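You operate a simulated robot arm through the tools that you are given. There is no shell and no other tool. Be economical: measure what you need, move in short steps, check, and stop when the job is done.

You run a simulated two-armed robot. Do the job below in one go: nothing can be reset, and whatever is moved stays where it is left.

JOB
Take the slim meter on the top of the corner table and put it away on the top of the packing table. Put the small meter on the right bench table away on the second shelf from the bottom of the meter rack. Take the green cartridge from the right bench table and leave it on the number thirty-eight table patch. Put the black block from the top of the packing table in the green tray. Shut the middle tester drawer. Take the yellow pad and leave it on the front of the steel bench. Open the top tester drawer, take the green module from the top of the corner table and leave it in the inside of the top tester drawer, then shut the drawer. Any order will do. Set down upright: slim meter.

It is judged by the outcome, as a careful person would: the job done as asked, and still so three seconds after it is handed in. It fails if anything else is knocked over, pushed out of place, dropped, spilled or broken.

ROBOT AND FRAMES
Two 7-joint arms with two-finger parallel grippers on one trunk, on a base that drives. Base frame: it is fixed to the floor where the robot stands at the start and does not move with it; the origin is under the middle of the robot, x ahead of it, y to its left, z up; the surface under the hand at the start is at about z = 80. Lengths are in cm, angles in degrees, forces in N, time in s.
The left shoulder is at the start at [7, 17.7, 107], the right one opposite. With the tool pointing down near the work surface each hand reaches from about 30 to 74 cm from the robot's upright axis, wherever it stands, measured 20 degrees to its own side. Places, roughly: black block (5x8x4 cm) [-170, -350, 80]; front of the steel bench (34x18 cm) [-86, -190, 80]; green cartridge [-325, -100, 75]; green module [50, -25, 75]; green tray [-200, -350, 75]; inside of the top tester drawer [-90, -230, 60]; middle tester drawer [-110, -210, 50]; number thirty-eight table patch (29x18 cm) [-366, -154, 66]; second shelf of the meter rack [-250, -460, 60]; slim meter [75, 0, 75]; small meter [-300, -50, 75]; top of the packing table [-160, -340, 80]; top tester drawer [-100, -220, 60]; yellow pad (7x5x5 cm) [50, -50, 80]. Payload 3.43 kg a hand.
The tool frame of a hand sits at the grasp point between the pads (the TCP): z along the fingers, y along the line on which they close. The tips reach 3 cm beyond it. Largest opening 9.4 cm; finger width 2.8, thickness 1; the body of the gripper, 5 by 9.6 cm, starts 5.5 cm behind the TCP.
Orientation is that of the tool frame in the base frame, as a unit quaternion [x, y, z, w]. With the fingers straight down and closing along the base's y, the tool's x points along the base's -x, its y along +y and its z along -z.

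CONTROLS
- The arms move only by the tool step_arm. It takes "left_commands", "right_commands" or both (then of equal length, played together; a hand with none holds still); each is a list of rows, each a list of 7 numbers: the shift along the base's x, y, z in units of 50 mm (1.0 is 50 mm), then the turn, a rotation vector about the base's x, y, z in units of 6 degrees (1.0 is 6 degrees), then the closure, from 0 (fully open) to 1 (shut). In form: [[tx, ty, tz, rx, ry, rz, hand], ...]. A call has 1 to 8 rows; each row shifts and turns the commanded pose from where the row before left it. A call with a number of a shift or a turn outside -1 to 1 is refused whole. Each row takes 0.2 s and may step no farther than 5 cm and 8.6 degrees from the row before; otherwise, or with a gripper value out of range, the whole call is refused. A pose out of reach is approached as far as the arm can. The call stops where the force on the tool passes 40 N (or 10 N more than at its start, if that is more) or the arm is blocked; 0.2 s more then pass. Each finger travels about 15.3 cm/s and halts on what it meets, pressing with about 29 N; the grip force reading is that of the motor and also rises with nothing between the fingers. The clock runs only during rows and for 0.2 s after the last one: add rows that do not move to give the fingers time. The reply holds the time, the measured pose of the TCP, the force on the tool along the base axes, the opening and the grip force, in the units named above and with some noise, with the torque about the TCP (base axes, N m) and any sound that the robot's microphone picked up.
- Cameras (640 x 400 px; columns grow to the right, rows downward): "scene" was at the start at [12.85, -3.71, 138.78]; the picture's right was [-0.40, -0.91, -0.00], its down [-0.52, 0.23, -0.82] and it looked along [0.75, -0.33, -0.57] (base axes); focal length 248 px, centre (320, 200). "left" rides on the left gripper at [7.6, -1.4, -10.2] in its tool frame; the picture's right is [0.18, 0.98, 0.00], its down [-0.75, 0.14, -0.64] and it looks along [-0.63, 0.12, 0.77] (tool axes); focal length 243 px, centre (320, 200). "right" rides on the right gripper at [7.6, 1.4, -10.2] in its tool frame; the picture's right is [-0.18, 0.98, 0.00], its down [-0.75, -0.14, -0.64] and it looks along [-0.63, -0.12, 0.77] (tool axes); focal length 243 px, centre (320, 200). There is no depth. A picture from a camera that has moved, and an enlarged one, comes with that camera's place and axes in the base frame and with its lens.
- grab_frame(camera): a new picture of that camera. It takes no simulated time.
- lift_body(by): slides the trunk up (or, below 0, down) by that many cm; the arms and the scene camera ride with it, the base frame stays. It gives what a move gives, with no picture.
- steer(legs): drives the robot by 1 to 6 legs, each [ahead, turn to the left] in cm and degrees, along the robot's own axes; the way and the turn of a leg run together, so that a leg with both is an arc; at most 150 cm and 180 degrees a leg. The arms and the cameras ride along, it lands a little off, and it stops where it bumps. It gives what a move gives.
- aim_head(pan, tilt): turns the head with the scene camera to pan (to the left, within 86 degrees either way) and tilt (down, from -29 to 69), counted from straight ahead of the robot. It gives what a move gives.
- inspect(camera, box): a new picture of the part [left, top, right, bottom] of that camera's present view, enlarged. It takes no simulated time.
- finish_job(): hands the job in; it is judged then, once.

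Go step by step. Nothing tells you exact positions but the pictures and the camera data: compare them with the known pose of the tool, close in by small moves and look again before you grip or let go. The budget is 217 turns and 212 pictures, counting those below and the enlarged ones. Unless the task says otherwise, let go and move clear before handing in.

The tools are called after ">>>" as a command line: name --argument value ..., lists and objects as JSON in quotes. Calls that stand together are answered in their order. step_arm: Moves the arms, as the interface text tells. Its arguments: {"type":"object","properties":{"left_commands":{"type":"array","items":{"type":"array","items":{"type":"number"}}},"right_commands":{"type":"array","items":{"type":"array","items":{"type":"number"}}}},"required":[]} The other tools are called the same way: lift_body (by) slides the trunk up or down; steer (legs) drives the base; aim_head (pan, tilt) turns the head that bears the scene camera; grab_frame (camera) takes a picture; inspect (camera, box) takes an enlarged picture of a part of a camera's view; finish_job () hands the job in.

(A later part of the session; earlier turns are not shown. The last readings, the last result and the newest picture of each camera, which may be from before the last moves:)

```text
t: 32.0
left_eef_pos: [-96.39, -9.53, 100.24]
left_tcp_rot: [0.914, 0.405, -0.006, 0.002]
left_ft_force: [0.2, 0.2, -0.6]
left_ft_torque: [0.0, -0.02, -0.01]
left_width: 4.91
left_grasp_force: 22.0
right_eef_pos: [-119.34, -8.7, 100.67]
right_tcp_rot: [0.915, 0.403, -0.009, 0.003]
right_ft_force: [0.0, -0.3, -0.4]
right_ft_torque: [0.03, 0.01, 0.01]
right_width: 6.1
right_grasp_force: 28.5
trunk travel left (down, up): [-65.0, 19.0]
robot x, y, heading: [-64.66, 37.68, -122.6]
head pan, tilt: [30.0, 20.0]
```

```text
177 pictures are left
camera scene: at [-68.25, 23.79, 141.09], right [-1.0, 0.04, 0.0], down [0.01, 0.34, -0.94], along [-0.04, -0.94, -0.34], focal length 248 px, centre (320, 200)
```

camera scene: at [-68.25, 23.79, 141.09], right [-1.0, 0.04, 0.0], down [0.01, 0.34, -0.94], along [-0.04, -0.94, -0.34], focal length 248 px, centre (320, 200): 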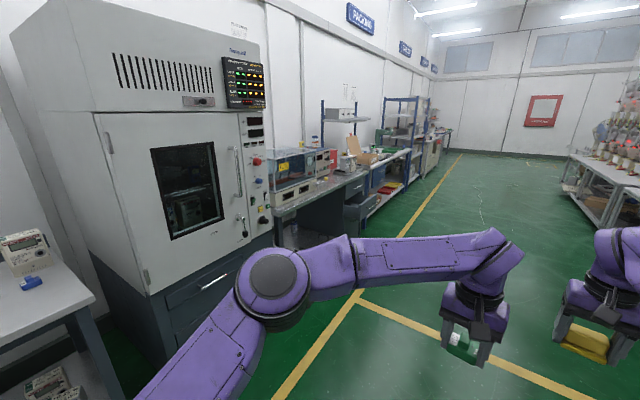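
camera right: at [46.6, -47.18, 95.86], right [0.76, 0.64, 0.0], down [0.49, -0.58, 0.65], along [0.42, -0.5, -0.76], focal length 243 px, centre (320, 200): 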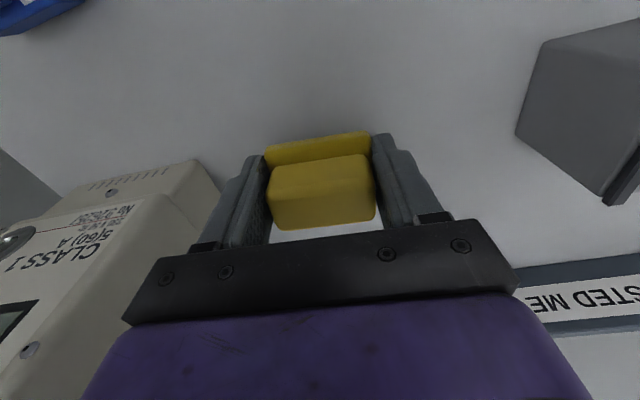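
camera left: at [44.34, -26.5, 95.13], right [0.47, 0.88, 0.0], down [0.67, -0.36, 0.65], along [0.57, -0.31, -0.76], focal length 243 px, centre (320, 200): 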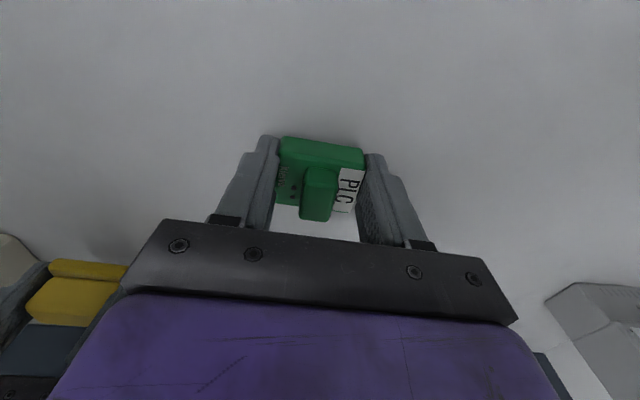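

I see the oven, then the steel bench with dark tester drawers, then the packing area. Driving down the aisle and turning to face the bench.

>>> steer --legs '[[100, 0], [82, 0], [0, 90]]'

>>> aim_head --pan -15 --tilt 30

>>> grab_frame --camera "scene"

```text
t: 45.1
left_eef_pos: [-112.27, -146.67, 100.16]
left_tcp_rot: [0.341, 0.94, -0.003, 0.006]
left_ft_force: [0.7, -0.9, -0.9]
left_ft_torque: [0.0, 0.0, -0.04]
left_width: 4.89
left_grasp_force: 21.8
right_eef_pos: [-112.08, -169.59, 100.68]
right_tcp_rot: [0.344, 0.939, -0.003, 0.007]
right_ft_force: [-0.1, 0.3, -0.1]
right_ft_torque: [-0.01, 0.0, -0.01]
right_width: 6.12
right_grasp_force: 28.4
trunk travel left (down, up): [-65.0, 19.0]
robot x, y, heading: [-160.07, -116.95, -30.5]
head pan, tilt: [30.0, 20.0]
```

```text
t: 46.2
left_eef_pos: [-112.12, -146.75, 100.21]
left_tcp_rot: [0.341, 0.94, -0.003, 0.005]
left_ft_force: [0.9, 0.3, -1.4]
left_ft_torque: [0.02, 0.0, -0.04]
left_width: 4.91
left_grasp_force: 22.3
right_eef_pos: [-112.13, -169.56, 100.64]
right_tcp_rot: [0.345, 0.939, -0.003, 0.008]
right_ft_force: [0.7, 0.2, -0.3]
right_ft_torque: [0.0, -0.03, 0.0]
right_width: 6.13
right_grasp_force: 28.6
trunk travel left (down, up): [-65.0, 19.0]
robot x, y, heading: [-160.09, -117.02, -30.1]
head pan, tilt: [-15.0, 30.0]
```

```text
176 pictures are left
camera scene: at [-149.69, -126.09, 139.48], right [-0.71, -0.7, 0.0], down [-0.35, 0.36, -0.87], along [0.61, -0.62, -0.5], focal length 248 px, centre (320, 200)
```

scene: 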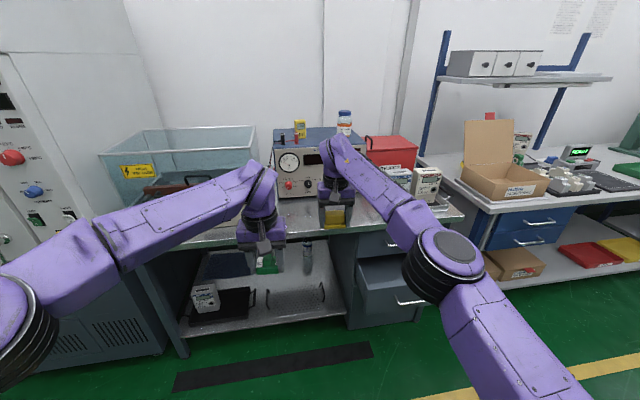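

The bench's front strip is hidden by my hands; I pull both hands back about 15 cm before approaching.

>>> step_arm --left_commands '[[-0.5, 0.3, 0, 0, 0, 0, 1], [-0.5, 0.3, 0, 0, 0, 0, 1], [-0.5, 0.3, 0, 0, 0, 0, 1], [-0.5, 0.3, 0, 0, 0, 0, 1], [-0.5, 0.3, 0, 0, 0, 0, 1], [0, 0, 0, 0, 0, 0, 1]]' --right_commands '[[-0.5, 0.3, 0, 0, 0, 0, 1], [-0.5, 0.3, 0, 0, 0, 0, 1], [-0.5, 0.3, 0, 0, 0, 0, 1], [-0.5, 0.3, 0, 0, 0, 0, 1], [-0.5, 0.3, 0, 0, 0, 0, 1], [0, 0, 0, 0, 0, 0, 1]]'

>>> aim_head --pan -25 --tilt 25

>>> grab_frame --camera "scene"

```text
t: 47.6
left_eef_pos: [-124.46, -139.14, 100.23]
left_tcp_rot: [0.342, 0.94, -0.003, 0.005]
left_ft_force: [-0.4, 0.1, -0.4]
left_ft_torque: [0.02, 0.01, 0.02]
left_width: 4.93
left_grasp_force: 22.8
right_eef_pos: [-124.6, -162.43, 100.43]
right_tcp_rot: [0.345, 0.939, -0.002, 0.008]
right_ft_force: [-0.3, 0.0, -0.9]
right_ft_torque: [0.0, 0.01, 0.02]
right_width: 6.11
right_grasp_force: 28.4
trunk travel left (down, up): [-65.0, 19.0]
robot x, y, heading: [-160.12, -117.29, -30.2]
head pan, tilt: [-15.0, 30.0]
```

```text
t: 48.3
left_eef_pos: [-124.7, -139.34, 100.38]
left_tcp_rot: [0.342, 0.94, -0.003, 0.006]
left_ft_force: [-0.4, 0.1, -0.7]
left_ft_torque: [-0.01, -0.01, 0.0]
left_width: 4.89
left_grasp_force: 21.8
right_eef_pos: [-124.71, -162.38, 100.53]
right_tcp_rot: [0.345, 0.939, -0.002, 0.008]
right_ft_force: [0.0, 0.2, -1.0]
right_ft_torque: [0.0, 0.03, 0.01]
right_width: 6.1
right_grasp_force: 28.6
trunk travel left (down, up): [-65.0, 19.0]
robot x, y, heading: [-160.01, -116.86, -30.4]
head pan, tilt: [-25.0, 25.0]
```

```text
175 pictures are left
camera scene: at [-150.84, -127.24, 140.28], right [-0.82, -0.57, 0.0], down [-0.24, 0.35, -0.91], along [0.52, -0.74, -0.42], focal length 248 px, centre (320, 200)
```

scene: 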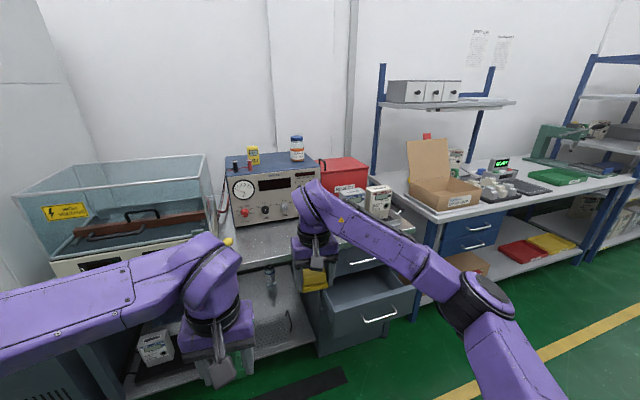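

>>> inspect --camera "scene" --box '[200, 140, 440, 300]'

>>> grab_frame --camera "right"

```text
2.50 times, centred on (320, 220) of scene
camera zoom: at [-150.84, -127.24, 140.28], right [-0.82, -0.57, 0.0], down [-0.24, 0.35, -0.91], along [0.52, -0.74, -0.42], focal length 620 px, centre (320, 150)
```

zoom: 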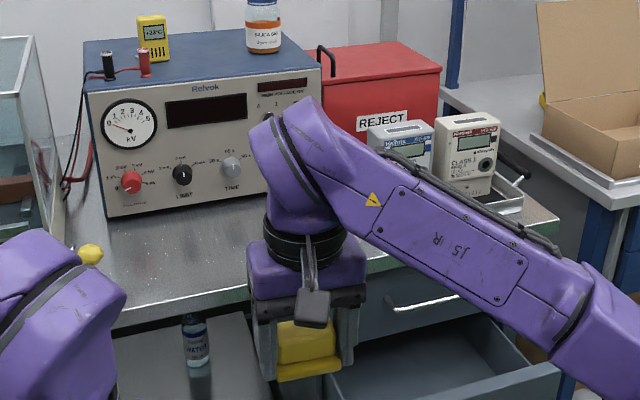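

```text
173 pictures are left
camera right: at [-129.67, -156.31, 110.75], right [0.78, 0.63, 0.0], down [0.47, -0.59, 0.66], along [0.41, -0.51, -0.76], focal length 243 px, centre (320, 200)
```

right: 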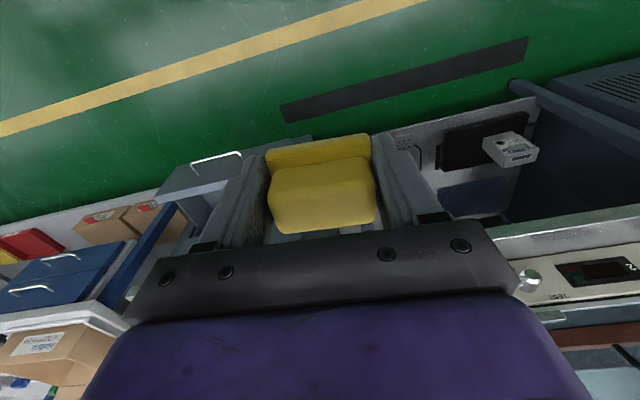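

The front strip ahead of the instrument is free around [-86,-190]. Driving 36 cm closer.

>>> steer --legs '[[36, 0]]'

>>> aim_head --pan -20 --tilt 45

>>> grab_frame --camera "scene"

>>> grab_frame --camera "right"

```text
t: 50.7
left_eef_pos: [-92.15, -157.39, 100.23]
left_tcp_rot: [0.337, 0.941, -0.003, 0.005]
left_ft_force: [0.4, -0.5, -0.7]
left_ft_torque: [0.01, 0.01, 0.0]
left_width: 4.91
left_grasp_force: 22.4
right_eef_pos: [-92.06, -180.53, 100.57]
right_tcp_rot: [0.34, 0.94, -0.003, 0.008]
right_ft_force: [-0.4, 0.2, -0.2]
right_ft_torque: [-0.02, 0.03, -0.02]
right_width: 6.09
right_grasp_force: 29.0
trunk travel left (down, up): [-65.0, 19.0]
robot x, y, heading: [-128.24, -135.63, -29.6]
head pan, tilt: [-25.0, 25.0]
```

```text
t: 51.5
left_eef_pos: [-92.19, -157.33, 100.31]
left_tcp_rot: [0.337, 0.941, -0.003, 0.005]
left_ft_force: [-0.1, -0.1, -0.9]
left_ft_torque: [-0.01, 0.01, 0.0]
left_width: 4.92
left_grasp_force: 22.1
right_eef_pos: [-92.07, -180.61, 100.7]
right_tcp_rot: [0.341, 0.94, -0.003, 0.008]
right_ft_force: [-0.3, -0.3, -0.7]
right_ft_torque: [0.0, -0.02, 0.01]
right_width: 6.1
right_grasp_force: 28.4
trunk travel left (down, up): [-65.0, 19.0]
robot x, y, heading: [-127.67, -135.58, -29.7]
head pan, tilt: [-20.0, 45.0]
```

```text
172 pictures are left
camera scene: at [-118.69, -144.39, 137.23], right [-0.76, -0.65, 0.0], down [-0.46, 0.54, -0.71], along [0.46, -0.54, -0.71], focal length 248 px, centre (320, 200)
```

scene: 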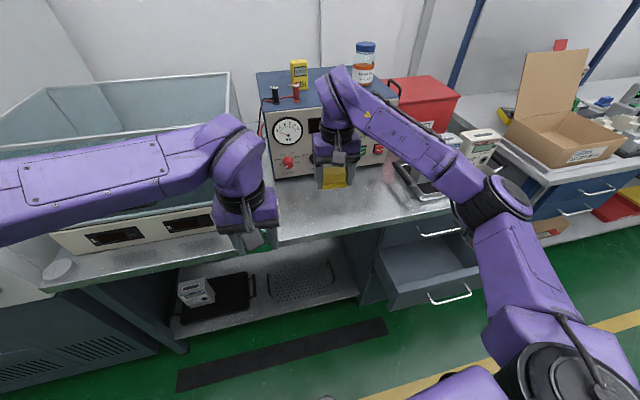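

```text
171 pictures are left
camera right: at [-97.15, -174.55, 110.76], right [0.77, 0.64, 0.0], down [0.48, -0.58, 0.66], along [0.42, -0.5, -0.76], focal length 243 px, centre (320, 200)
```

right: 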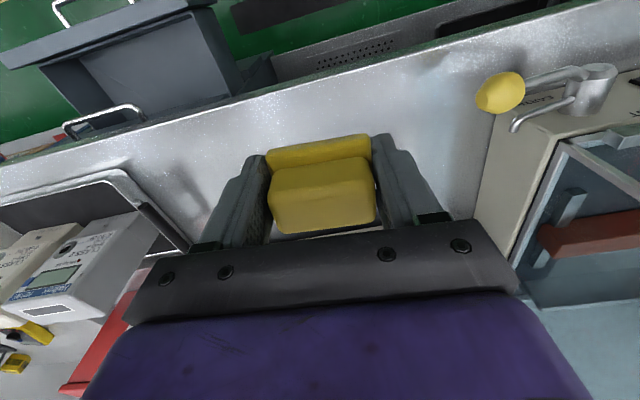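

Moving the pad over the middle of the strip and lowering.

>>> step_arm --right_commands '[[0.48, -0.86, 0, 0, 0, 0, 1], [0.48, -0.86, 0, 0, 0, 0, 1], [0, 0, -0.8, 0, 0, 0, 1], [0, 0, -0.8, 0, 0, 0, 1], [0, 0, -0.8, 0, 0, 0, 1], [0, 0, -0.5, 0, 0, 0, 1], [0, 0, 0, 0, 0, 0, 1]]'

>>> grab_frame --camera "right"

>>> grab_frame --camera "scene"

```text
t: 53.1
left_eef_pos: [-92.22, -157.27, 100.22]
left_tcp_rot: [0.337, 0.941, -0.003, 0.005]
left_ft_force: [-0.7, 0.2, -1.6]
left_ft_torque: [-0.01, 0.02, 0.0]
left_width: 4.9
left_grasp_force: 21.7
right_eef_pos: [-87.07, -189.01, 86.03]
right_tcp_rot: [0.341, 0.94, -0.003, 0.008]
right_ft_force: [0.5, 0.4, -0.7]
right_ft_torque: [-0.01, -0.02, 0.0]
right_width: 6.13
right_grasp_force: 28.6
trunk travel left (down, up): [-65.0, 19.0]
robot x, y, heading: [-128.13, -135.43, -29.9]
head pan, tilt: [-20.0, 45.0]
```

```text
170 pictures are left
camera right: at [-92.22, -182.99, 96.18], right [0.77, 0.64, 0.0], down [0.48, -0.58, 0.66], along [0.42, -0.5, -0.76], focal length 243 px, centre (320, 200)
```

right: 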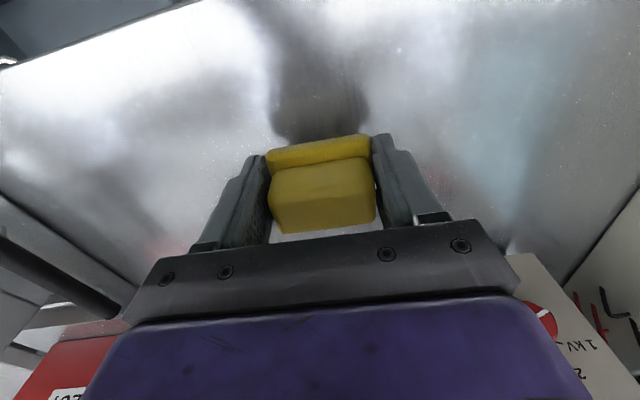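

```text
169 pictures are left
camera scene: at [-118.68, -144.37, 137.23], right [-0.76, -0.65, 0.0], down [-0.46, 0.54, -0.71], along [0.46, -0.54, -0.71], focal length 248 px, centre (320, 200)
```

scene: 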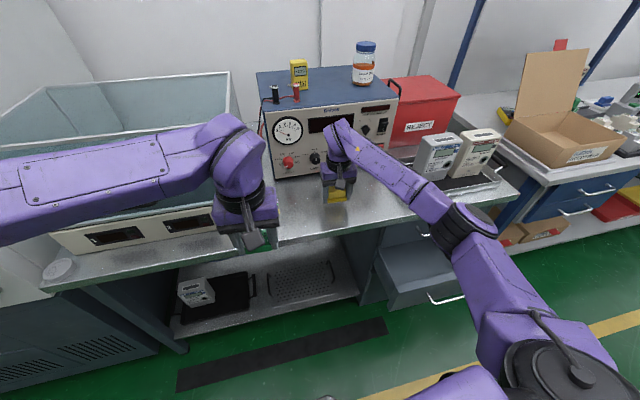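

The pad hovers over the free strip; lowering gently to contact.

>>> step_arm --right_commands '[[0, 0, -0.2, 0, 0, 0, 1], [0, 0, -0.16, 0, 0, 0, 1], [0, 0, -0.1, 0, 0, 0, 1], [0, 0, -0.06, 0, 0, 0, 1], [0, 0, -0.06, 0, 0, 0, 1], [0, 0, 0, 0, 0, 0, 1]]'

```text
t: 54.5
left_eef_pos: [-92.06, -157.44, 100.25]
left_tcp_rot: [0.337, 0.942, -0.003, 0.007]
left_ft_force: [0.2, -0.1, 0.2]
left_ft_torque: [0.01, 0.04, 0.01]
left_width: 4.9
left_grasp_force: 21.9
right_eef_pos: [-87.23, -189.24, 83.17]
right_tcp_rot: [0.34, 0.94, -0.003, 0.009]
right_ft_force: [-0.1, 0.0, -0.5]
right_ft_torque: [0.02, -0.01, -0.02]
right_width: 6.1
right_grasp_force: 29.4
trunk travel left (down, up): [-65.0, 19.0]
robot x, y, heading: [-128.14, -135.55, -29.8]
head pan, tilt: [-20.0, 45.0]
```

>>> step_arm --right_commands '[[0, 0, -0.05, 0, 0, 0, 1], [0, 0, -0.05, 0, 0, 0, 1], [0, 0, -0.05, 0, 0, 0, 1], [0, 0, -0.05, 0, 0, 0, 1], [0, 0, -0.05, 0, 0, 0, 1]]'

>>> grab_frame --camera "right"

```text
t: 55.5
left_eef_pos: [-92.25, -157.24, 100.27]
left_tcp_rot: [0.337, 0.941, -0.003, 0.006]
left_ft_force: [0.4, 0.3, -0.4]
left_ft_torque: [0.01, -0.01, 0.01]
left_width: 4.88
left_grasp_force: 22.4
right_eef_pos: [-87.08, -189.31, 83.17]
right_tcp_rot: [0.34, 0.94, -0.004, 0.017]
right_ft_force: [-1.2, 2.7, 16.0]
right_ft_torque: [-0.05, 0.45, -0.21]
right_width: 6.1
right_grasp_force: 29.8
trunk travel left (down, up): [-65.0, 19.0]
robot x, y, heading: [-127.97, -135.38, -29.8]
head pan, tilt: [-20.0, 45.0]
stopped in row 4 (right hand): the force on the tool passed its limit at 44 N (the readings are from after the stop); the commanded pose is now the measured one
```

```text
168 pictures are left
camera right: at [-92.34, -183.1, 93.1], right [0.77, 0.64, 0.01], down [0.47, -0.58, 0.67], along [0.43, -0.51, -0.74], focal length 243 px, centre (320, 200)
```

right: 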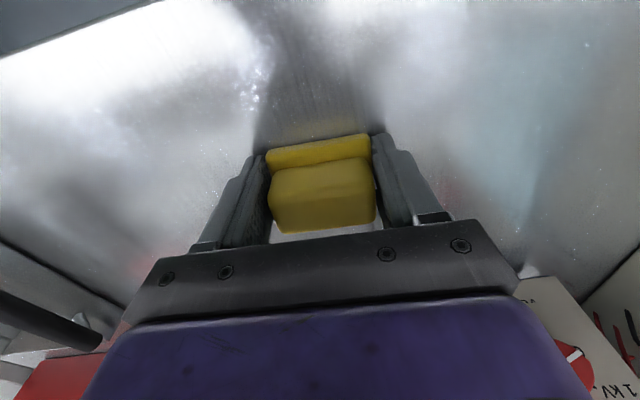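

Contact with the bench. Releasing and rising.

>>> step_arm --right_commands '[[0, 0, 0.02, 0, 0, 0, 1], [0, 0, 0, 0, 0, 0, 0.5], [0, 0, 0, 0, 0, 0, 0], [0, 0, 0, 0, 0, 0, 0], [0, 0, 0.5, 0, 0, 0, 0], [0, 0, 0.8, 0, 0, 0, 0], [0, 0, 0.8, 0, 0, 0, 0], [0, 0, 0.8, 0, 0, 0, 0]]'

>>> grab_frame --camera "right"

```text
t: 57.3
left_eef_pos: [-92.17, -157.31, 100.22]
left_tcp_rot: [0.339, 0.941, -0.002, 0.006]
left_ft_force: [0.5, -1.3, -0.3]
left_ft_torque: [-0.03, 0.01, -0.02]
left_width: 4.9
left_grasp_force: 21.9
right_eef_pos: [-86.95, -189.11, 97.61]
right_tcp_rot: [0.34, 0.94, -0.004, 0.015]
right_ft_force: [-0.5, 0.2, -0.1]
right_ft_torque: [-0.03, -0.02, 0.0]
right_width: 9.38
right_grasp_force: 0.3
trunk travel left (down, up): [-65.0, 19.0]
robot x, y, heading: [-127.95, -135.78, -29.8]
head pan, tilt: [-20.0, 45.0]
```

```text
167 pictures are left
camera right: at [-92.25, -183.07, 107.77], right [0.77, 0.64, 0.01], down [0.47, -0.58, 0.66], along [0.43, -0.51, -0.75], focal length 243 px, centre (320, 200)
```

right: 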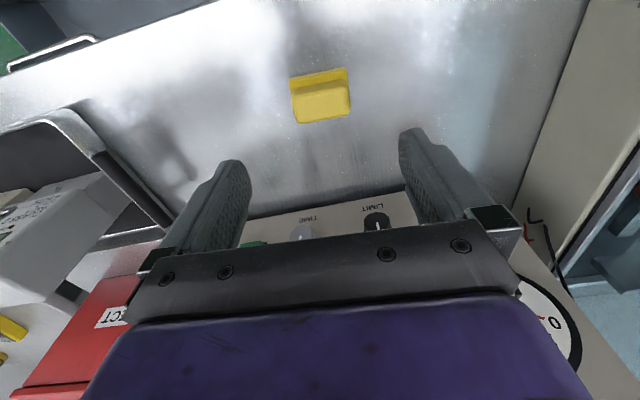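

The pad stands on the bench front. Now I back off and move along to look at the drawer unit.

>>> steer --legs '[[-35, 0], [0, -90], [35, 0], [0, 90]]'

>>> aim_head --pan -5 --tilt 45

>>> grab_frame --camera "scene"

```text
t: 69.0
left_eef_pos: [-138.84, -170.07, 100.3]
left_tcp_rot: [0.333, 0.943, -0.003, 0.006]
left_ft_force: [0.6, 0.3, 0.0]
left_ft_torque: [-0.03, 0.01, -0.01]
left_width: 4.93
left_grasp_force: 21.8
right_eef_pos: [-133.4, -201.98, 97.57]
right_tcp_rot: [0.334, 0.942, -0.005, 0.014]
right_ft_force: [-0.1, -0.1, 0.1]
right_ft_torque: [-0.01, 0.01, 0.0]
right_width: 9.39
right_grasp_force: 0.1
trunk travel left (down, up): [-65.0, 19.0]
robot x, y, heading: [-175.13, -148.69, -29.2]
head pan, tilt: [-20.0, 45.0]
```

```text
t: 69.8
left_eef_pos: [-138.84, -170.08, 100.37]
left_tcp_rot: [0.333, 0.943, -0.003, 0.006]
left_ft_force: [-0.6, -0.2, -0.7]
left_ft_torque: [-0.03, -0.01, 0.03]
left_width: 4.88
left_grasp_force: 22.4
right_eef_pos: [-133.55, -201.94, 97.6]
right_tcp_rot: [0.336, 0.942, -0.005, 0.015]
right_ft_force: [0.9, 0.6, 0.1]
right_ft_torque: [0.0, 0.02, 0.01]
right_width: 9.42
right_grasp_force: 0.1
trunk travel left (down, up): [-65.0, 19.0]
robot x, y, heading: [-175.1, -148.76, -29.1]
head pan, tilt: [-5.0, 45.0]
```

```text
166 pictures are left
camera scene: at [-164.1, -155.77, 137.22], right [-0.56, -0.83, 0.0], down [-0.58, 0.4, -0.71], along [0.58, -0.4, -0.71], focal length 248 px, centre (320, 200)
```

scene: 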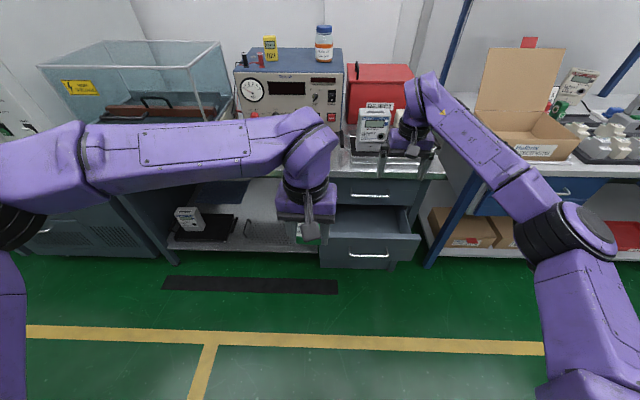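

The drawer unit is at my front right: top handle about [-117,-212], middle drawer's front about [-126,-206]. I pull the right hand back and yaw it so its fingers close along the pull direction.

>>> step_arm --right_commands '[[-0.22, 0.12, 0, 0, 0, -1, 0], [-0.22, 0.12, 0, 0, 0, -1, 0], [-0.22, 0.12, 0, 0, 0, -1, 0], [-0.22, 0.12, 0, 0, 0, -1, 0], [-0.22, 0.12, 0, 0, 0, -1, 0], [-0.22, 0.12, 0, 0, 0, -1, 0], [-0.22, 0.12, 0, 0, 0, -1, 0], [-0.22, 0.12, 0, 0, 0, -1, 0]]'

>>> step_arm --right_commands '[[0, 0, 0, 0, 0, -1, 1], [0, 0, 0, 0, 0, -1, 1], [0, 0, 0, 0, 0, -1, 1], [0, 0, 0, 0, 0, -1, 1], [0, 0, 0, 0, 0, -1, 1], [0, 0, 0, 0, 0, -0.3, 1]]'

>>> lift_body --by -30

>>> aim_head --pan -20 --tilt 35

>>> grab_frame --camera "scene"

```text
t: 71.6
left_eef_pos: [-138.93, -170.17, 100.2]
left_tcp_rot: [0.334, 0.943, -0.003, 0.006]
left_ft_force: [0.5, 0.2, -0.3]
left_ft_torque: [-0.01, -0.01, 0.01]
left_width: 4.9
left_grasp_force: 21.4
right_eef_pos: [-136.56, -208.19, 95.24]
right_tcp_rot: [0.667, 0.745, -0.017, 0.011]
right_ft_force: [0.5, -0.2, 0.3]
right_ft_torque: [0.01, -0.01, 0.02]
right_width: 9.41
right_grasp_force: 0.1
right hand out of reach, approached as far as the arm can: row 4, 5, 6, 7, 8
trunk travel left (down, up): [-65.0, 19.0]
robot x, y, heading: [-174.79, -148.77, -29.3]
head pan, tilt: [-5.0, 45.0]
```

```text
t: 73.0
left_eef_pos: [-138.98, -170.0, 100.18]
left_tcp_rot: [0.333, 0.943, -0.002, 0.005]
left_ft_force: [-0.5, 0.7, -0.6]
left_ft_torque: [0.0, 0.03, 0.0]
left_width: 4.9
left_grasp_force: 22.3
right_eef_pos: [-141.95, -218.31, 104.91]
right_tcp_rot: [0.807, 0.589, -0.035, 0.002]
right_ft_force: [-0.1, 0.1, 0.7]
right_ft_torque: [0.02, 0.01, 0.0]
right_width: 0.0
right_grasp_force: 28.8
right hand out of reach, approached as far as the arm can: row 1, 2, 3, 4, 5, 6
trunk travel left (down, up): [-65.0, 19.0]
robot x, y, heading: [-175.02, -148.68, -29.0]
head pan, tilt: [-5.0, 45.0]
```

```text
t: 76.0
left_eef_pos: [-138.86, -170.05, 70.29]
left_tcp_rot: [0.333, 0.943, -0.002, 0.006]
left_ft_force: [0.7, 0.0, -0.3]
left_ft_torque: [-0.01, -0.01, 0.0]
left_width: 4.92
left_grasp_force: 22.1
right_eef_pos: [-141.78, -218.36, 75.08]
right_tcp_rot: [0.807, 0.59, -0.034, 0.003]
right_ft_force: [0.1, 1.0, -0.3]
right_ft_torque: [-0.01, 0.0, 0.03]
right_width: 0.0
right_grasp_force: 28.9
trunk travel left (down, up): [-35.0, 49.0]
robot x, y, heading: [-174.66, -148.52, -29.1]
head pan, tilt: [-5.0, 45.0]
```

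```text
t: 76.8
left_eef_pos: [-138.84, -170.16, 70.25]
left_tcp_rot: [0.334, 0.943, -0.002, 0.006]
left_ft_force: [1.6, -0.8, -0.2]
left_ft_torque: [0.03, 0.0, -0.02]
left_width: 4.88
left_grasp_force: 21.9
right_eef_pos: [-141.81, -218.41, 74.95]
right_tcp_rot: [0.807, 0.59, -0.033, 0.002]
right_ft_force: [-0.2, -0.1, -0.2]
right_ft_torque: [0.0, -0.01, 0.03]
right_width: 0.02
right_grasp_force: 28.5
trunk travel left (down, up): [-35.0, 49.0]
robot x, y, heading: [-174.92, -148.63, -29.3]
head pan, tilt: [-20.0, 35.0]
```

```text
165 pictures are left
camera scene: at [-165.06, -157.85, 108.7], right [-0.76, -0.65, 0.0], down [-0.38, 0.43, -0.82], along [0.54, -0.62, -0.57], focal length 248 px, centre (320, 200)
```

scene: 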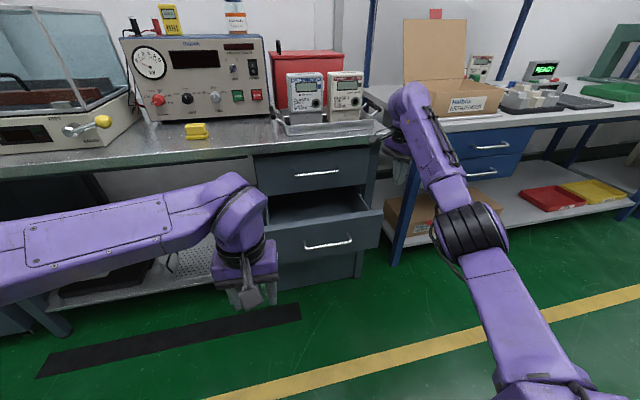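

Turning the wrist that way runs into its limit. Handles: top at [-119.4,-209.5,71.3], middle at [-132,-199,56.5]. I rotate the other way (+170° total) while moving back to a comfortable spot.

>>> step_arm --right_commands '[[0, 0.4, 0, 0, 0, 1, 1], [0, 0.4, 0, 0, 0, 1, 1], [0, 0.4, 0, 0, 0, 1, 1], [0, 0.4, 0, 0, 0, 1, 1], [0, 0.4, 0, 0, 0, 1, 1], [0, 0.4, 0, 0, 0, 1, 1], [0, 0.4, 0, 0, 0, 1, 1], [0, 0.4, 0, 0, 0, 1, 1]]'

>>> step_arm --right_commands '[[0, 0, 0, 0, 0, 1, 1], [0, 0, 0, 0, 0, 1, 1], [0, 0, 0, 0, 0, 1, 1], [0, 0, 0, 0, 0, 1, 1], [0, 0, 0, 0, 0, 1, 1], [0, 0, 0, 0, 0, 1, 1], [0, 0, 0, 0, 0, 1, 1], [0, 0, 0, 0, 0, 1, 1]]'

```text
t: 78.6
left_eef_pos: [-138.91, -170.03, 70.43]
left_tcp_rot: [0.333, 0.943, -0.003, 0.006]
left_ft_force: [0.1, -0.2, -1.1]
left_ft_torque: [-0.05, -0.02, -0.02]
left_width: 4.89
left_grasp_force: 22.3
right_eef_pos: [-141.05, -203.38, 75.01]
right_tcp_rot: [0.497, 0.867, -0.03, 0.017]
right_ft_force: [0.5, -0.1, 0.9]
right_ft_torque: [-0.03, 0.02, 0.01]
right_width: 0.0
right_grasp_force: 28.6
right hand out of reach, approached as far as the arm can: row 1, 2
trunk travel left (down, up): [-35.0, 49.0]
robot x, y, heading: [-174.84, -148.43, -29.5]
head pan, tilt: [-20.0, 35.0]
```

```text
t: 80.4
left_eef_pos: [-138.91, -170.11, 70.25]
left_tcp_rot: [0.333, 0.943, -0.003, 0.005]
left_ft_force: [-0.5, -1.2, 0.6]
left_ft_torque: [-0.01, -0.02, 0.0]
left_width: 4.87
left_grasp_force: 22.6
right_eef_pos: [-141.07, -203.48, 74.86]
right_tcp_rot: [0.1, 0.994, -0.021, 0.027]
right_ft_force: [0.2, -0.2, -0.5]
right_ft_torque: [0.01, 0.01, 0.0]
right_width: 0.0
right_grasp_force: 29.7
trunk travel left (down, up): [-35.0, 49.0]
robot x, y, heading: [-175.1, -148.65, -29.4]
head pan, tilt: [-20.0, 35.0]
```

>>> step_arm --right_commands '[[0, 0, 0, 0, 0, 1, 1], [0, 0, 0, 0, 0, 1, 1], [0, 0, 0, 0, 0, 1, 1], [0, 0, 0, 0, 0, 1, 1], [0, 0, 0, 0, 0, 1, 1], [0, 0, 0, 0, 0, 1, 1], [0, 0, 0, 0, 0, 1, 1], [0, 0, 0, 0, 0, 1, 1]]'

>>> step_arm --right_commands '[[0, 0, 0, 0, 0, 1, 1], [0, 0, 0, 0, 0, 1, 1], [0, 0, 0, 0, 0, 1, 1], [0, 0, 0, 0, 0, 1, 1]]'

>>> grab_frame --camera "right"

```text
t: 82.2
left_eef_pos: [-138.86, -170.09, 70.18]
left_tcp_rot: [0.333, 0.943, -0.004, 0.005]
left_ft_force: [0.4, -0.4, -0.8]
left_ft_torque: [-0.01, -0.01, 0.0]
left_width: 4.91
left_grasp_force: 22.4
right_eef_pos: [-141.02, -203.46, 75.09]
right_tcp_rot: [-0.312, 0.949, -0.008, 0.034]
right_ft_force: [0.3, -0.1, -0.7]
right_ft_torque: [-0.01, 0.04, 0.02]
right_width: 0.0
right_grasp_force: 29.3
trunk travel left (down, up): [-35.0, 49.0]
robot x, y, heading: [-174.77, -148.45, -29.3]
head pan, tilt: [-20.0, 35.0]
```

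```text
t: 83.2
left_eef_pos: [-138.93, -170.09, 70.31]
left_tcp_rot: [0.333, 0.943, -0.003, 0.005]
left_ft_force: [0.1, 0.0, -0.9]
left_ft_torque: [0.03, -0.03, 0.02]
left_width: 4.93
left_grasp_force: 21.8
right_eef_pos: [-141.0, -203.47, 74.98]
right_tcp_rot: [-0.502, 0.864, -0.001, 0.035]
right_ft_force: [-0.7, 1.1, 1.0]
right_ft_torque: [-0.01, 0.01, 0.03]
right_width: 0.0
right_grasp_force: 28.9
trunk travel left (down, up): [-35.0, 49.0]
robot x, y, heading: [-174.87, -148.51, -29.3]
head pan, tilt: [-20.0, 35.0]
```

```text
164 pictures are left
camera right: at [-146.61, -209.9, 84.7], right [-0.76, 0.65, -0.02], down [0.46, 0.56, 0.69], along [0.46, 0.52, -0.72], focal length 243 px, centre (320, 200)
```

right: 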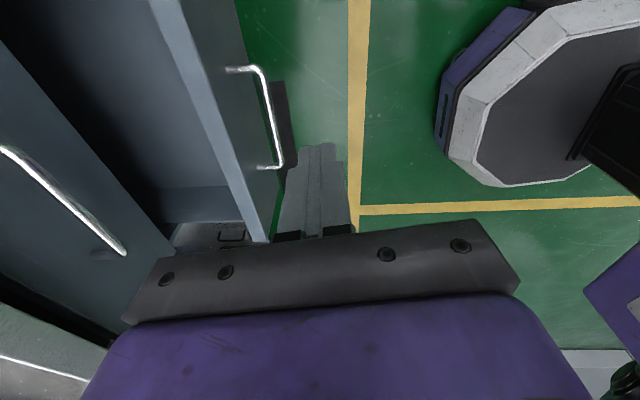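

Rotation works this way. Pointing the fingers forward (closing vertically) suits both pushing the drawer and gripping the bar handle, so I pitch the hand forward.

>>> step_arm --right_commands '[[0, 0, 0, -0.489, -0.872, 0, 1], [0, 0, 0, -0.489, -0.872, 0, 1], [0, 0, 0, -0.489, -0.872, 0, 1], [0, 0, 0, -0.489, -0.872, 0, 1], [0, 0, 0, -0.489, -0.872, 0, 1], [0, 0, 0, -0.489, -0.872, 0, 1], [0, 0, 0, -0.489, -0.872, 0, 1], [0, 0, 0, -0.489, -0.872, 0, 1]]'

>>> grab_frame --camera "scene"

```text
t: 85.0
left_eef_pos: [-138.94, -169.99, 70.3]
left_tcp_rot: [0.333, 0.943, -0.003, 0.005]
left_ft_force: [0.1, -0.6, -0.7]
left_ft_torque: [0.0, 0.01, 0.03]
left_width: 4.91
left_grasp_force: 21.7
right_eef_pos: [-141.0, -203.53, 75.02]
right_tcp_rot: [-0.465, 0.777, -0.351, 0.239]
right_ft_force: [0.8, -0.1, 0.4]
right_ft_torque: [0.0, -0.02, 0.0]
right_width: 0.01
right_grasp_force: 29.0
trunk travel left (down, up): [-35.0, 49.0]
robot x, y, heading: [-174.89, -148.48, -29.2]
head pan, tilt: [-20.0, 35.0]
```

```text
163 pictures are left
camera scene: at [-165.09, -157.86, 108.71], right [-0.76, -0.65, 0.0], down [-0.37, 0.43, -0.82], along [0.54, -0.62, -0.57], focal length 248 px, centre (320, 200)
```

scene: 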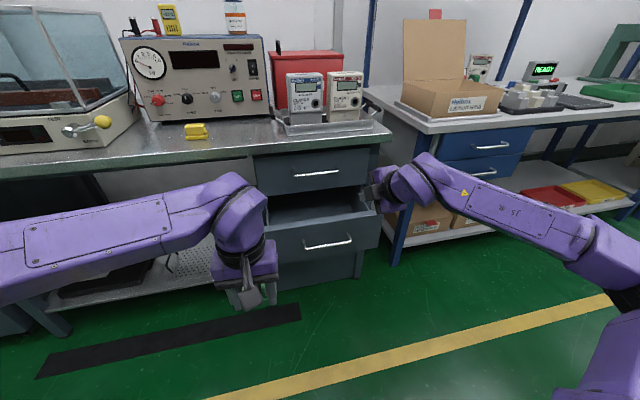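

Good, it pitches freely. Completing to horizontal.

>>> step_arm --right_commands '[[0, 0, 0, -0.489, -0.872, 0, 1], [0, 0, 0, -0.489, -0.872, 0, 1], [0, 0, 0, -0.489, -0.872, 0, 1], [0, 0, 0, -0.489, -0.872, 0, 1], [0, 0, 0, -0.489, -0.872, 0, 1], [0, 0, 0, -0.489, -0.872, 0, 1], [0, 0, 0, -0.3, -0.53, -0.7, 1]]'

>>> grab_frame --camera "scene"

>>> grab_frame --camera "right"

```text
t: 86.6
left_eef_pos: [-138.88, -169.99, 70.29]
left_tcp_rot: [0.333, 0.943, -0.003, 0.005]
left_ft_force: [0.3, 0.1, 0.8]
left_ft_torque: [0.03, 0.0, 0.0]
left_width: 4.89
left_grasp_force: 22.2
right_eef_pos: [-141.04, -203.54, 74.93]
right_tcp_rot: [-0.35, 0.616, -0.61, 0.356]
right_ft_force: [-0.1, 0.2, 1.1]
right_ft_torque: [0.0, -0.03, 0.01]
right_width: 0.0
right_grasp_force: 29.0
trunk travel left (down, up): [-35.0, 49.0]
robot x, y, heading: [-175.25, -148.28, -29.2]
head pan, tilt: [-20.0, 35.0]
```

```text
162 pictures are left
camera scene: at [-165.05, -157.84, 108.71], right [-0.76, -0.65, 0.0], down [-0.38, 0.43, -0.82], along [0.54, -0.62, -0.57], focal length 248 px, centre (320, 200)
```

scene: 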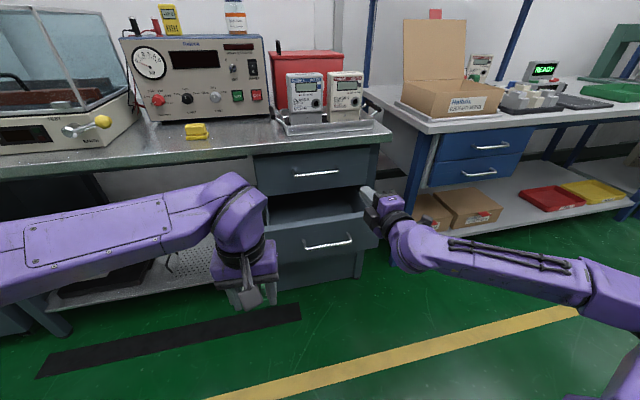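

```text
161 pictures are left
camera right: at [-153.66, -205.0, 73.54], right [0.09, 0.17, -0.98], down [-0.18, 0.97, 0.15], along [0.98, 0.16, 0.12], focal length 243 px, centre (320, 200)
```

right: 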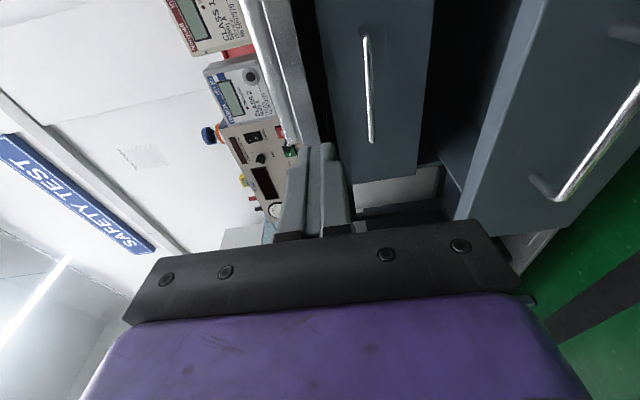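

The hand points straight ahead. Moving in front of the middle drawer, below its handle, staying back a few cm.

>>> step_arm --right_commands '[[-0.2, 0.7, 0, 0, 0, 0, 1], [-0.2, 0.7, 0, 0, 0, 0, 1], [0, 0, -0.92, 0, 0, 0, 1], [0, 0, -0.92, 0, 0, 0, 1], [0, 0, -0.92, 0, 0, 0, 1], [0, 0, -0.92, 0, 0, 0, 1], [0, 0, -0.92, 0, 0, 0, 1]]'

>>> grab_frame --camera "right"

>>> grab_frame --camera "scene"

```text
t: 88.2
left_eef_pos: [-138.97, -170.04, 70.38]
left_tcp_rot: [0.333, 0.943, -0.002, 0.006]
left_ft_force: [-1.4, -0.2, -0.4]
left_ft_torque: [0.01, -0.03, 0.0]
left_width: 4.9
left_grasp_force: 22.0
right_eef_pos: [-141.95, -195.49, 53.03]
right_tcp_rot: [-0.349, 0.616, -0.612, 0.353]
right_ft_force: [-0.4, -0.5, 0.6]
right_ft_torque: [-0.01, 0.02, 0.01]
right_width: 0.0
right_grasp_force: 28.7
right hand out of reach, approached as far as the arm can: row 7
trunk travel left (down, up): [-35.0, 49.0]
robot x, y, heading: [-174.64, -148.41, -29.0]
head pan, tilt: [-20.0, 35.0]
```

```text
160 pictures are left
camera right: at [-154.69, -197.01, 51.6], right [0.1, 0.17, -0.98], down [-0.17, 0.97, 0.15], along [0.98, 0.15, 0.12], focal length 243 px, centre (320, 200)
```

right: 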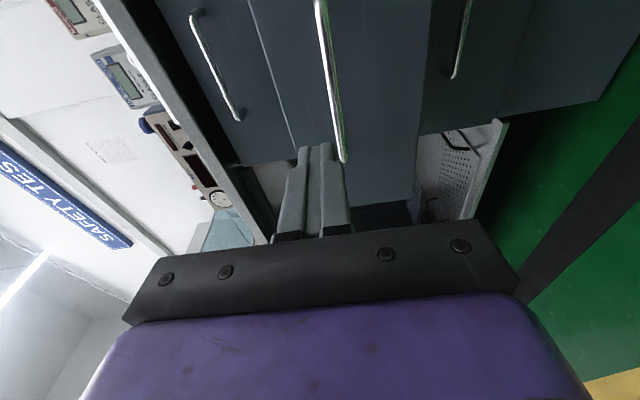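

```text
159 pictures are left
camera scene: at [-165.21, -157.9, 108.73], right [-0.76, -0.65, 0.0], down [-0.37, 0.43, -0.82], along [0.54, -0.62, -0.57], focal length 248 px, centre (320, 200)
```

scene: 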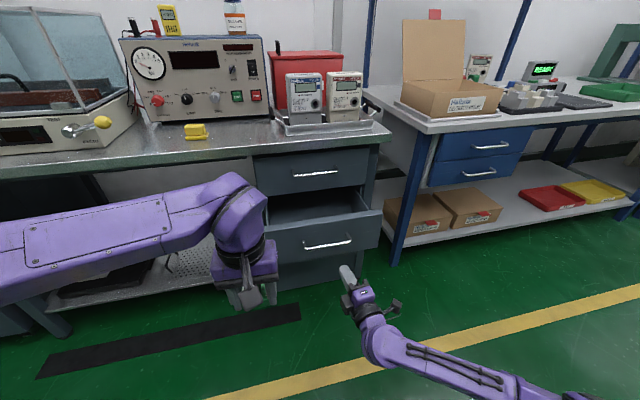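

Middle handle bar is at about z 51.6, 15 cm ahead of my fingertips. I raise slightly to push on the panel above the bar and advance.

>>> step_arm --right_commands '[[0, 0, 0.46, 0, 0, 0, 1], [0.35, -0.195, 0, 0, 0, 0, 1], [0.35, -0.195, 0, 0, 0, 0, 1], [0.35, -0.195, 0, 0, 0, 0, 1], [0.35, -0.195, 0, 0, 0, 0, 1], [0.35, -0.195, 0, 0, 0, 0, 1]]'

>>> grab_frame --camera "scene"

>>> grab_frame --camera "right"

```text
t: 89.6
left_eef_pos: [-138.9, -170.2, 70.18]
left_tcp_rot: [0.333, 0.943, -0.003, 0.006]
left_ft_force: [-0.7, 0.4, -1.0]
left_ft_torque: [0.03, -0.01, 0.02]
left_width: 4.93
left_grasp_force: 22.0
right_eef_pos: [-133.21, -200.4, 55.08]
right_tcp_rot: [-0.35, 0.617, -0.609, 0.355]
right_ft_force: [0.4, 0.1, -0.8]
right_ft_torque: [-0.03, 0.0, 0.0]
right_width: 0.02
right_grasp_force: 29.0
trunk travel left (down, up): [-35.0, 49.0]
robot x, y, heading: [-175.0, -148.7, -29.2]
head pan, tilt: [-20.0, 35.0]
```

```text
158 pictures are left
camera scene: at [-165.06, -157.85, 108.7], right [-0.76, -0.65, 0.0], down [-0.38, 0.43, -0.82], along [0.54, -0.62, -0.57], focal length 248 px, centre (320, 200)
```

scene: 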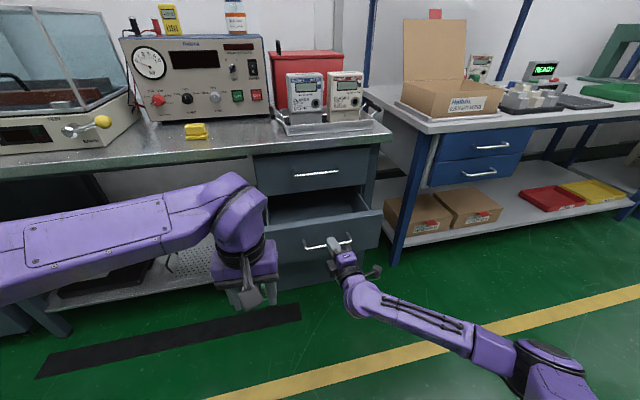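

```text
157 pictures are left
camera right: at [-145.96, -201.85, 53.61], right [0.09, 0.17, -0.98], down [-0.18, 0.97, 0.15], along [0.98, 0.16, 0.12], focal length 243 px, centre (320, 200)
```

right: 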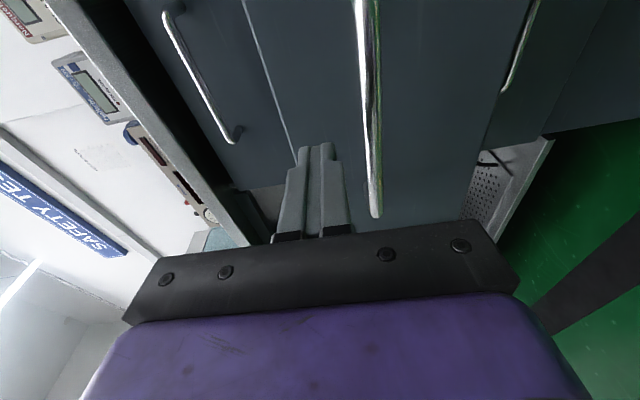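

The fist is above the bar, near the panel. Pushing on.

>>> step_arm --right_commands '[[0.35, -0.195, 0, 0, 0, 0, 1], [0.35, -0.195, 0, 0, 0, 0, 1], [0.35, -0.195, 0, 0, 0, 0, 1], [0.35, -0.195, 0, 0, 0, 0, 1], [0.35, -0.195, 0, 0, 0, 0, 1], [0.35, -0.195, 0, 0, 0, 0, 1], [0.35, -0.195, 0, 0, 0, 0, 1], [0.35, -0.195, 0, 0, 0, 0, 1]]'

>>> grab_frame --camera "scene"

```text
t: 91.4
left_eef_pos: [-138.95, -170.02, 70.18]
left_tcp_rot: [0.333, 0.943, -0.002, 0.004]
left_ft_force: [-1.6, -0.5, -1.1]
left_ft_torque: [0.01, 0.0, 0.01]
left_width: 4.89
left_grasp_force: 21.8
right_eef_pos: [-119.29, -208.32, 55.02]
right_tcp_rot: [-0.35, 0.616, -0.609, 0.355]
right_ft_force: [0.5, 0.2, 0.0]
right_ft_torque: [0.01, 0.0, 0.01]
right_width: 0.02
right_grasp_force: 28.8
trunk travel left (down, up): [-35.0, 49.0]
robot x, y, heading: [-175.13, -148.84, -29.0]
head pan, tilt: [-20.0, 35.0]
```

```text
156 pictures are left
camera scene: at [-165.03, -157.84, 108.7], right [-0.76, -0.65, 0.0], down [-0.38, 0.43, -0.82], along [0.54, -0.62, -0.57], focal length 248 px, centre (320, 200)
```

scene: 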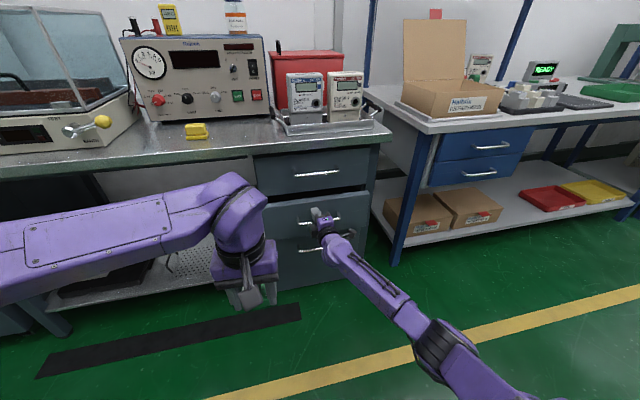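

Moving well; it's nearly shut. Continuing.

>>> step_arm --right_commands '[[0.26, -0.146, 0, 0, 0, 0, 1], [0.26, -0.146, 0, 0, 0, 0, 1], [0.26, -0.146, 0, 0, 0, 0, 1], [0.26, -0.146, 0, 0, 0, 0, 1], [0.26, -0.146, 0, 0, 0, 0, 1], [0.26, -0.146, 0, 0, 0, 0, 1]]'

>>> grab_frame --camera "scene"

```text
t: 92.8
left_eef_pos: [-138.86, -170.05, 70.3]
left_tcp_rot: [0.334, 0.943, -0.003, 0.006]
left_ft_force: [0.1, -0.2, 0.0]
left_ft_torque: [0.02, 0.02, 0.03]
left_width: 4.91
left_grasp_force: 22.3
right_eef_pos: [-114.55, -210.55, 58.77]
right_tcp_rot: [-0.351, 0.617, -0.608, 0.355]
right_ft_force: [-0.6, -0.7, -0.2]
right_ft_torque: [0.02, 0.02, 0.0]
right_width: 0.0
right_grasp_force: 28.8
right hand out of reach, approached as far as the arm can: row 1, 2, 3, 4, 5, 6
trunk travel left (down, up): [-35.0, 49.0]
robot x, y, heading: [-174.95, -148.81, -29.2]
head pan, tilt: [-20.0, 35.0]
```

```text
155 pictures are left
camera scene: at [-165.06, -157.84, 108.71], right [-0.76, -0.65, 0.0], down [-0.38, 0.43, -0.82], along [0.54, -0.62, -0.57], focal length 248 px, centre (320, 200)
```

scene: 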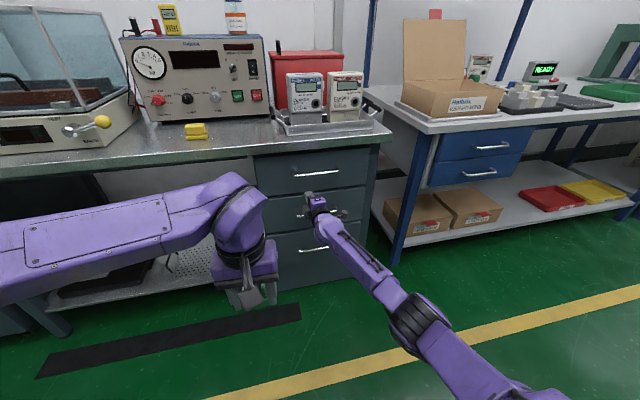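

I've run out of reach; pulling the hand back, driving 8 cm closer, then finishing the push.

>>> step_arm --right_commands '[[-0.5, 0.28, 0, 0, 0, 0, 1], [-0.5, 0.28, 0, 0, 0, 0, 1], [-0.5, 0.28, 0, 0, 0, 0, 1], [-0.5, 0.28, 0, 0, 0, 0, 1], [0, 0, 0, 0, 0, 0, 1]]'

>>> steer --legs '[[8, 0]]'

>>> grab_frame --camera "scene"

>>> grab_frame --camera "right"

```text
t: 94.0
left_eef_pos: [-138.8, -170.04, 70.23]
left_tcp_rot: [0.333, 0.943, -0.003, 0.006]
left_ft_force: [-0.4, -0.4, -0.4]
left_ft_torque: [-0.02, 0.0, 0.07]
left_width: 4.91
left_grasp_force: 22.0
right_eef_pos: [-124.56, -204.96, 59.11]
right_tcp_rot: [-0.35, 0.617, -0.609, 0.355]
right_ft_force: [0.1, 0.1, -0.3]
right_ft_torque: [-0.02, -0.01, -0.01]
right_width: 0.02
right_grasp_force: 29.1
trunk travel left (down, up): [-35.0, 49.0]
robot x, y, heading: [-174.87, -148.49, -29.3]
head pan, tilt: [-20.0, 35.0]
```

```text
t: 95.0
left_eef_pos: [-131.77, -173.95, 70.27]
left_tcp_rot: [0.332, 0.943, -0.003, 0.005]
left_ft_force: [0.9, 0.0, -0.8]
left_ft_torque: [-0.01, 0.07, -0.02]
left_width: 4.88
left_grasp_force: 22.6
right_eef_pos: [-117.5, -209.01, 59.04]
right_tcp_rot: [-0.352, 0.616, -0.609, 0.356]
right_ft_force: [0.3, -0.1, -1.2]
right_ft_torque: [-0.01, 0.0, 0.01]
right_width: 0.0
right_grasp_force: 28.4
trunk travel left (down, up): [-35.0, 49.0]
robot x, y, heading: [-168.1, -152.38, -29.0]
head pan, tilt: [-20.0, 35.0]
```

```text
154 pictures are left
camera scene: at [-157.98, -161.78, 108.69], right [-0.76, -0.65, 0.0], down [-0.38, 0.43, -0.82], along [0.54, -0.62, -0.57], focal length 248 px, centre (320, 200)
```

scene: 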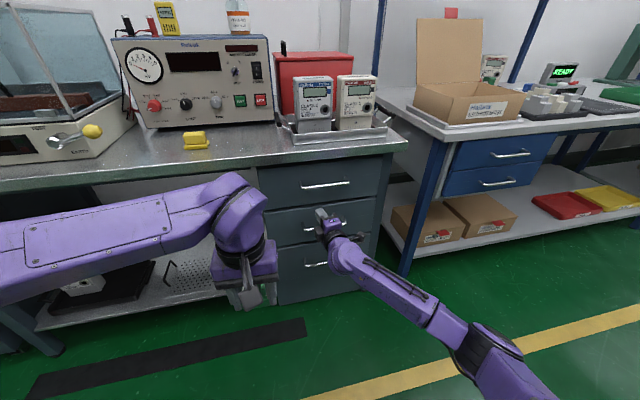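

```text
153 pictures are left
camera right: at [-130.19, -210.43, 57.61], right [0.09, 0.17, -0.98], down [-0.18, 0.97, 0.15], along [0.98, 0.16, 0.12], focal length 243 px, centre (320, 200)
```

right: 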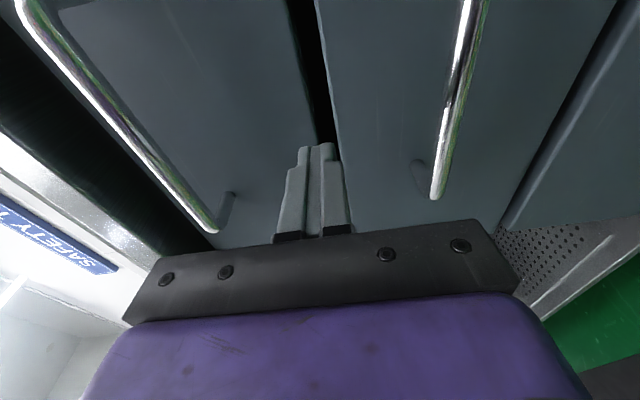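

Lowering to the middle panel and pushing gently to make sure it's fully shut.

>>> step_arm --right_commands '[[0, 0, -0.7, 0, 0, 0, 1], [0.26, -0.146, 0, 0, 0, 0, 1], [0.26, -0.146, 0, 0, 0, 0, 1], [0.2, -0.11, 0, 0, 0, 0, 1], [0.2, -0.11, 0, 0, 0, 0, 1], [0.2, -0.11, 0, 0, 0, 0, 1], [0.2, -0.11, 0, 0, 0, 0, 1]]'

>>> grab_frame --camera "right"

```text
t: 96.1
left_eef_pos: [-132.13, -173.86, 70.46]
left_tcp_rot: [0.335, 0.942, -0.002, 0.006]
left_ft_force: [-0.6, -0.6, -1.3]
left_ft_torque: [0.0, 0.0, 0.0]
left_width: 4.89
left_grasp_force: 21.7
right_eef_pos: [-114.24, -210.67, 55.39]
right_tcp_rot: [-0.352, 0.617, -0.608, 0.355]
right_ft_force: [-16.4, 11.8, 5.6]
right_ft_torque: [-0.06, -0.27, -0.22]
right_width: 0.0
right_grasp_force: 28.7
trunk travel left (down, up): [-35.0, 49.0]
robot x, y, heading: [-168.09, -152.5, -29.7]
head pan, tilt: [-20.0, 35.0]
stopped in row 5 (right hand): the force on the tool passed its limit at 53 N (the readings are from after the stop); the commanded pose is now the measured one
```

```text
152 pictures are left
camera right: at [-126.93, -212.31, 54.08], right [0.09, 0.17, -0.98], down [-0.18, 0.97, 0.15], along [0.98, 0.16, 0.12], focal length 243 px, centre (320, 200)
```

right: 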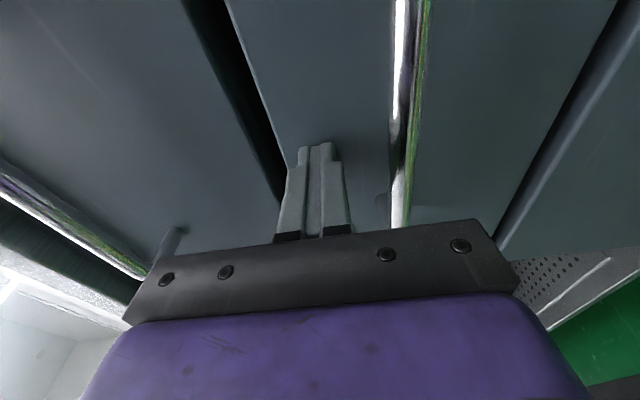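

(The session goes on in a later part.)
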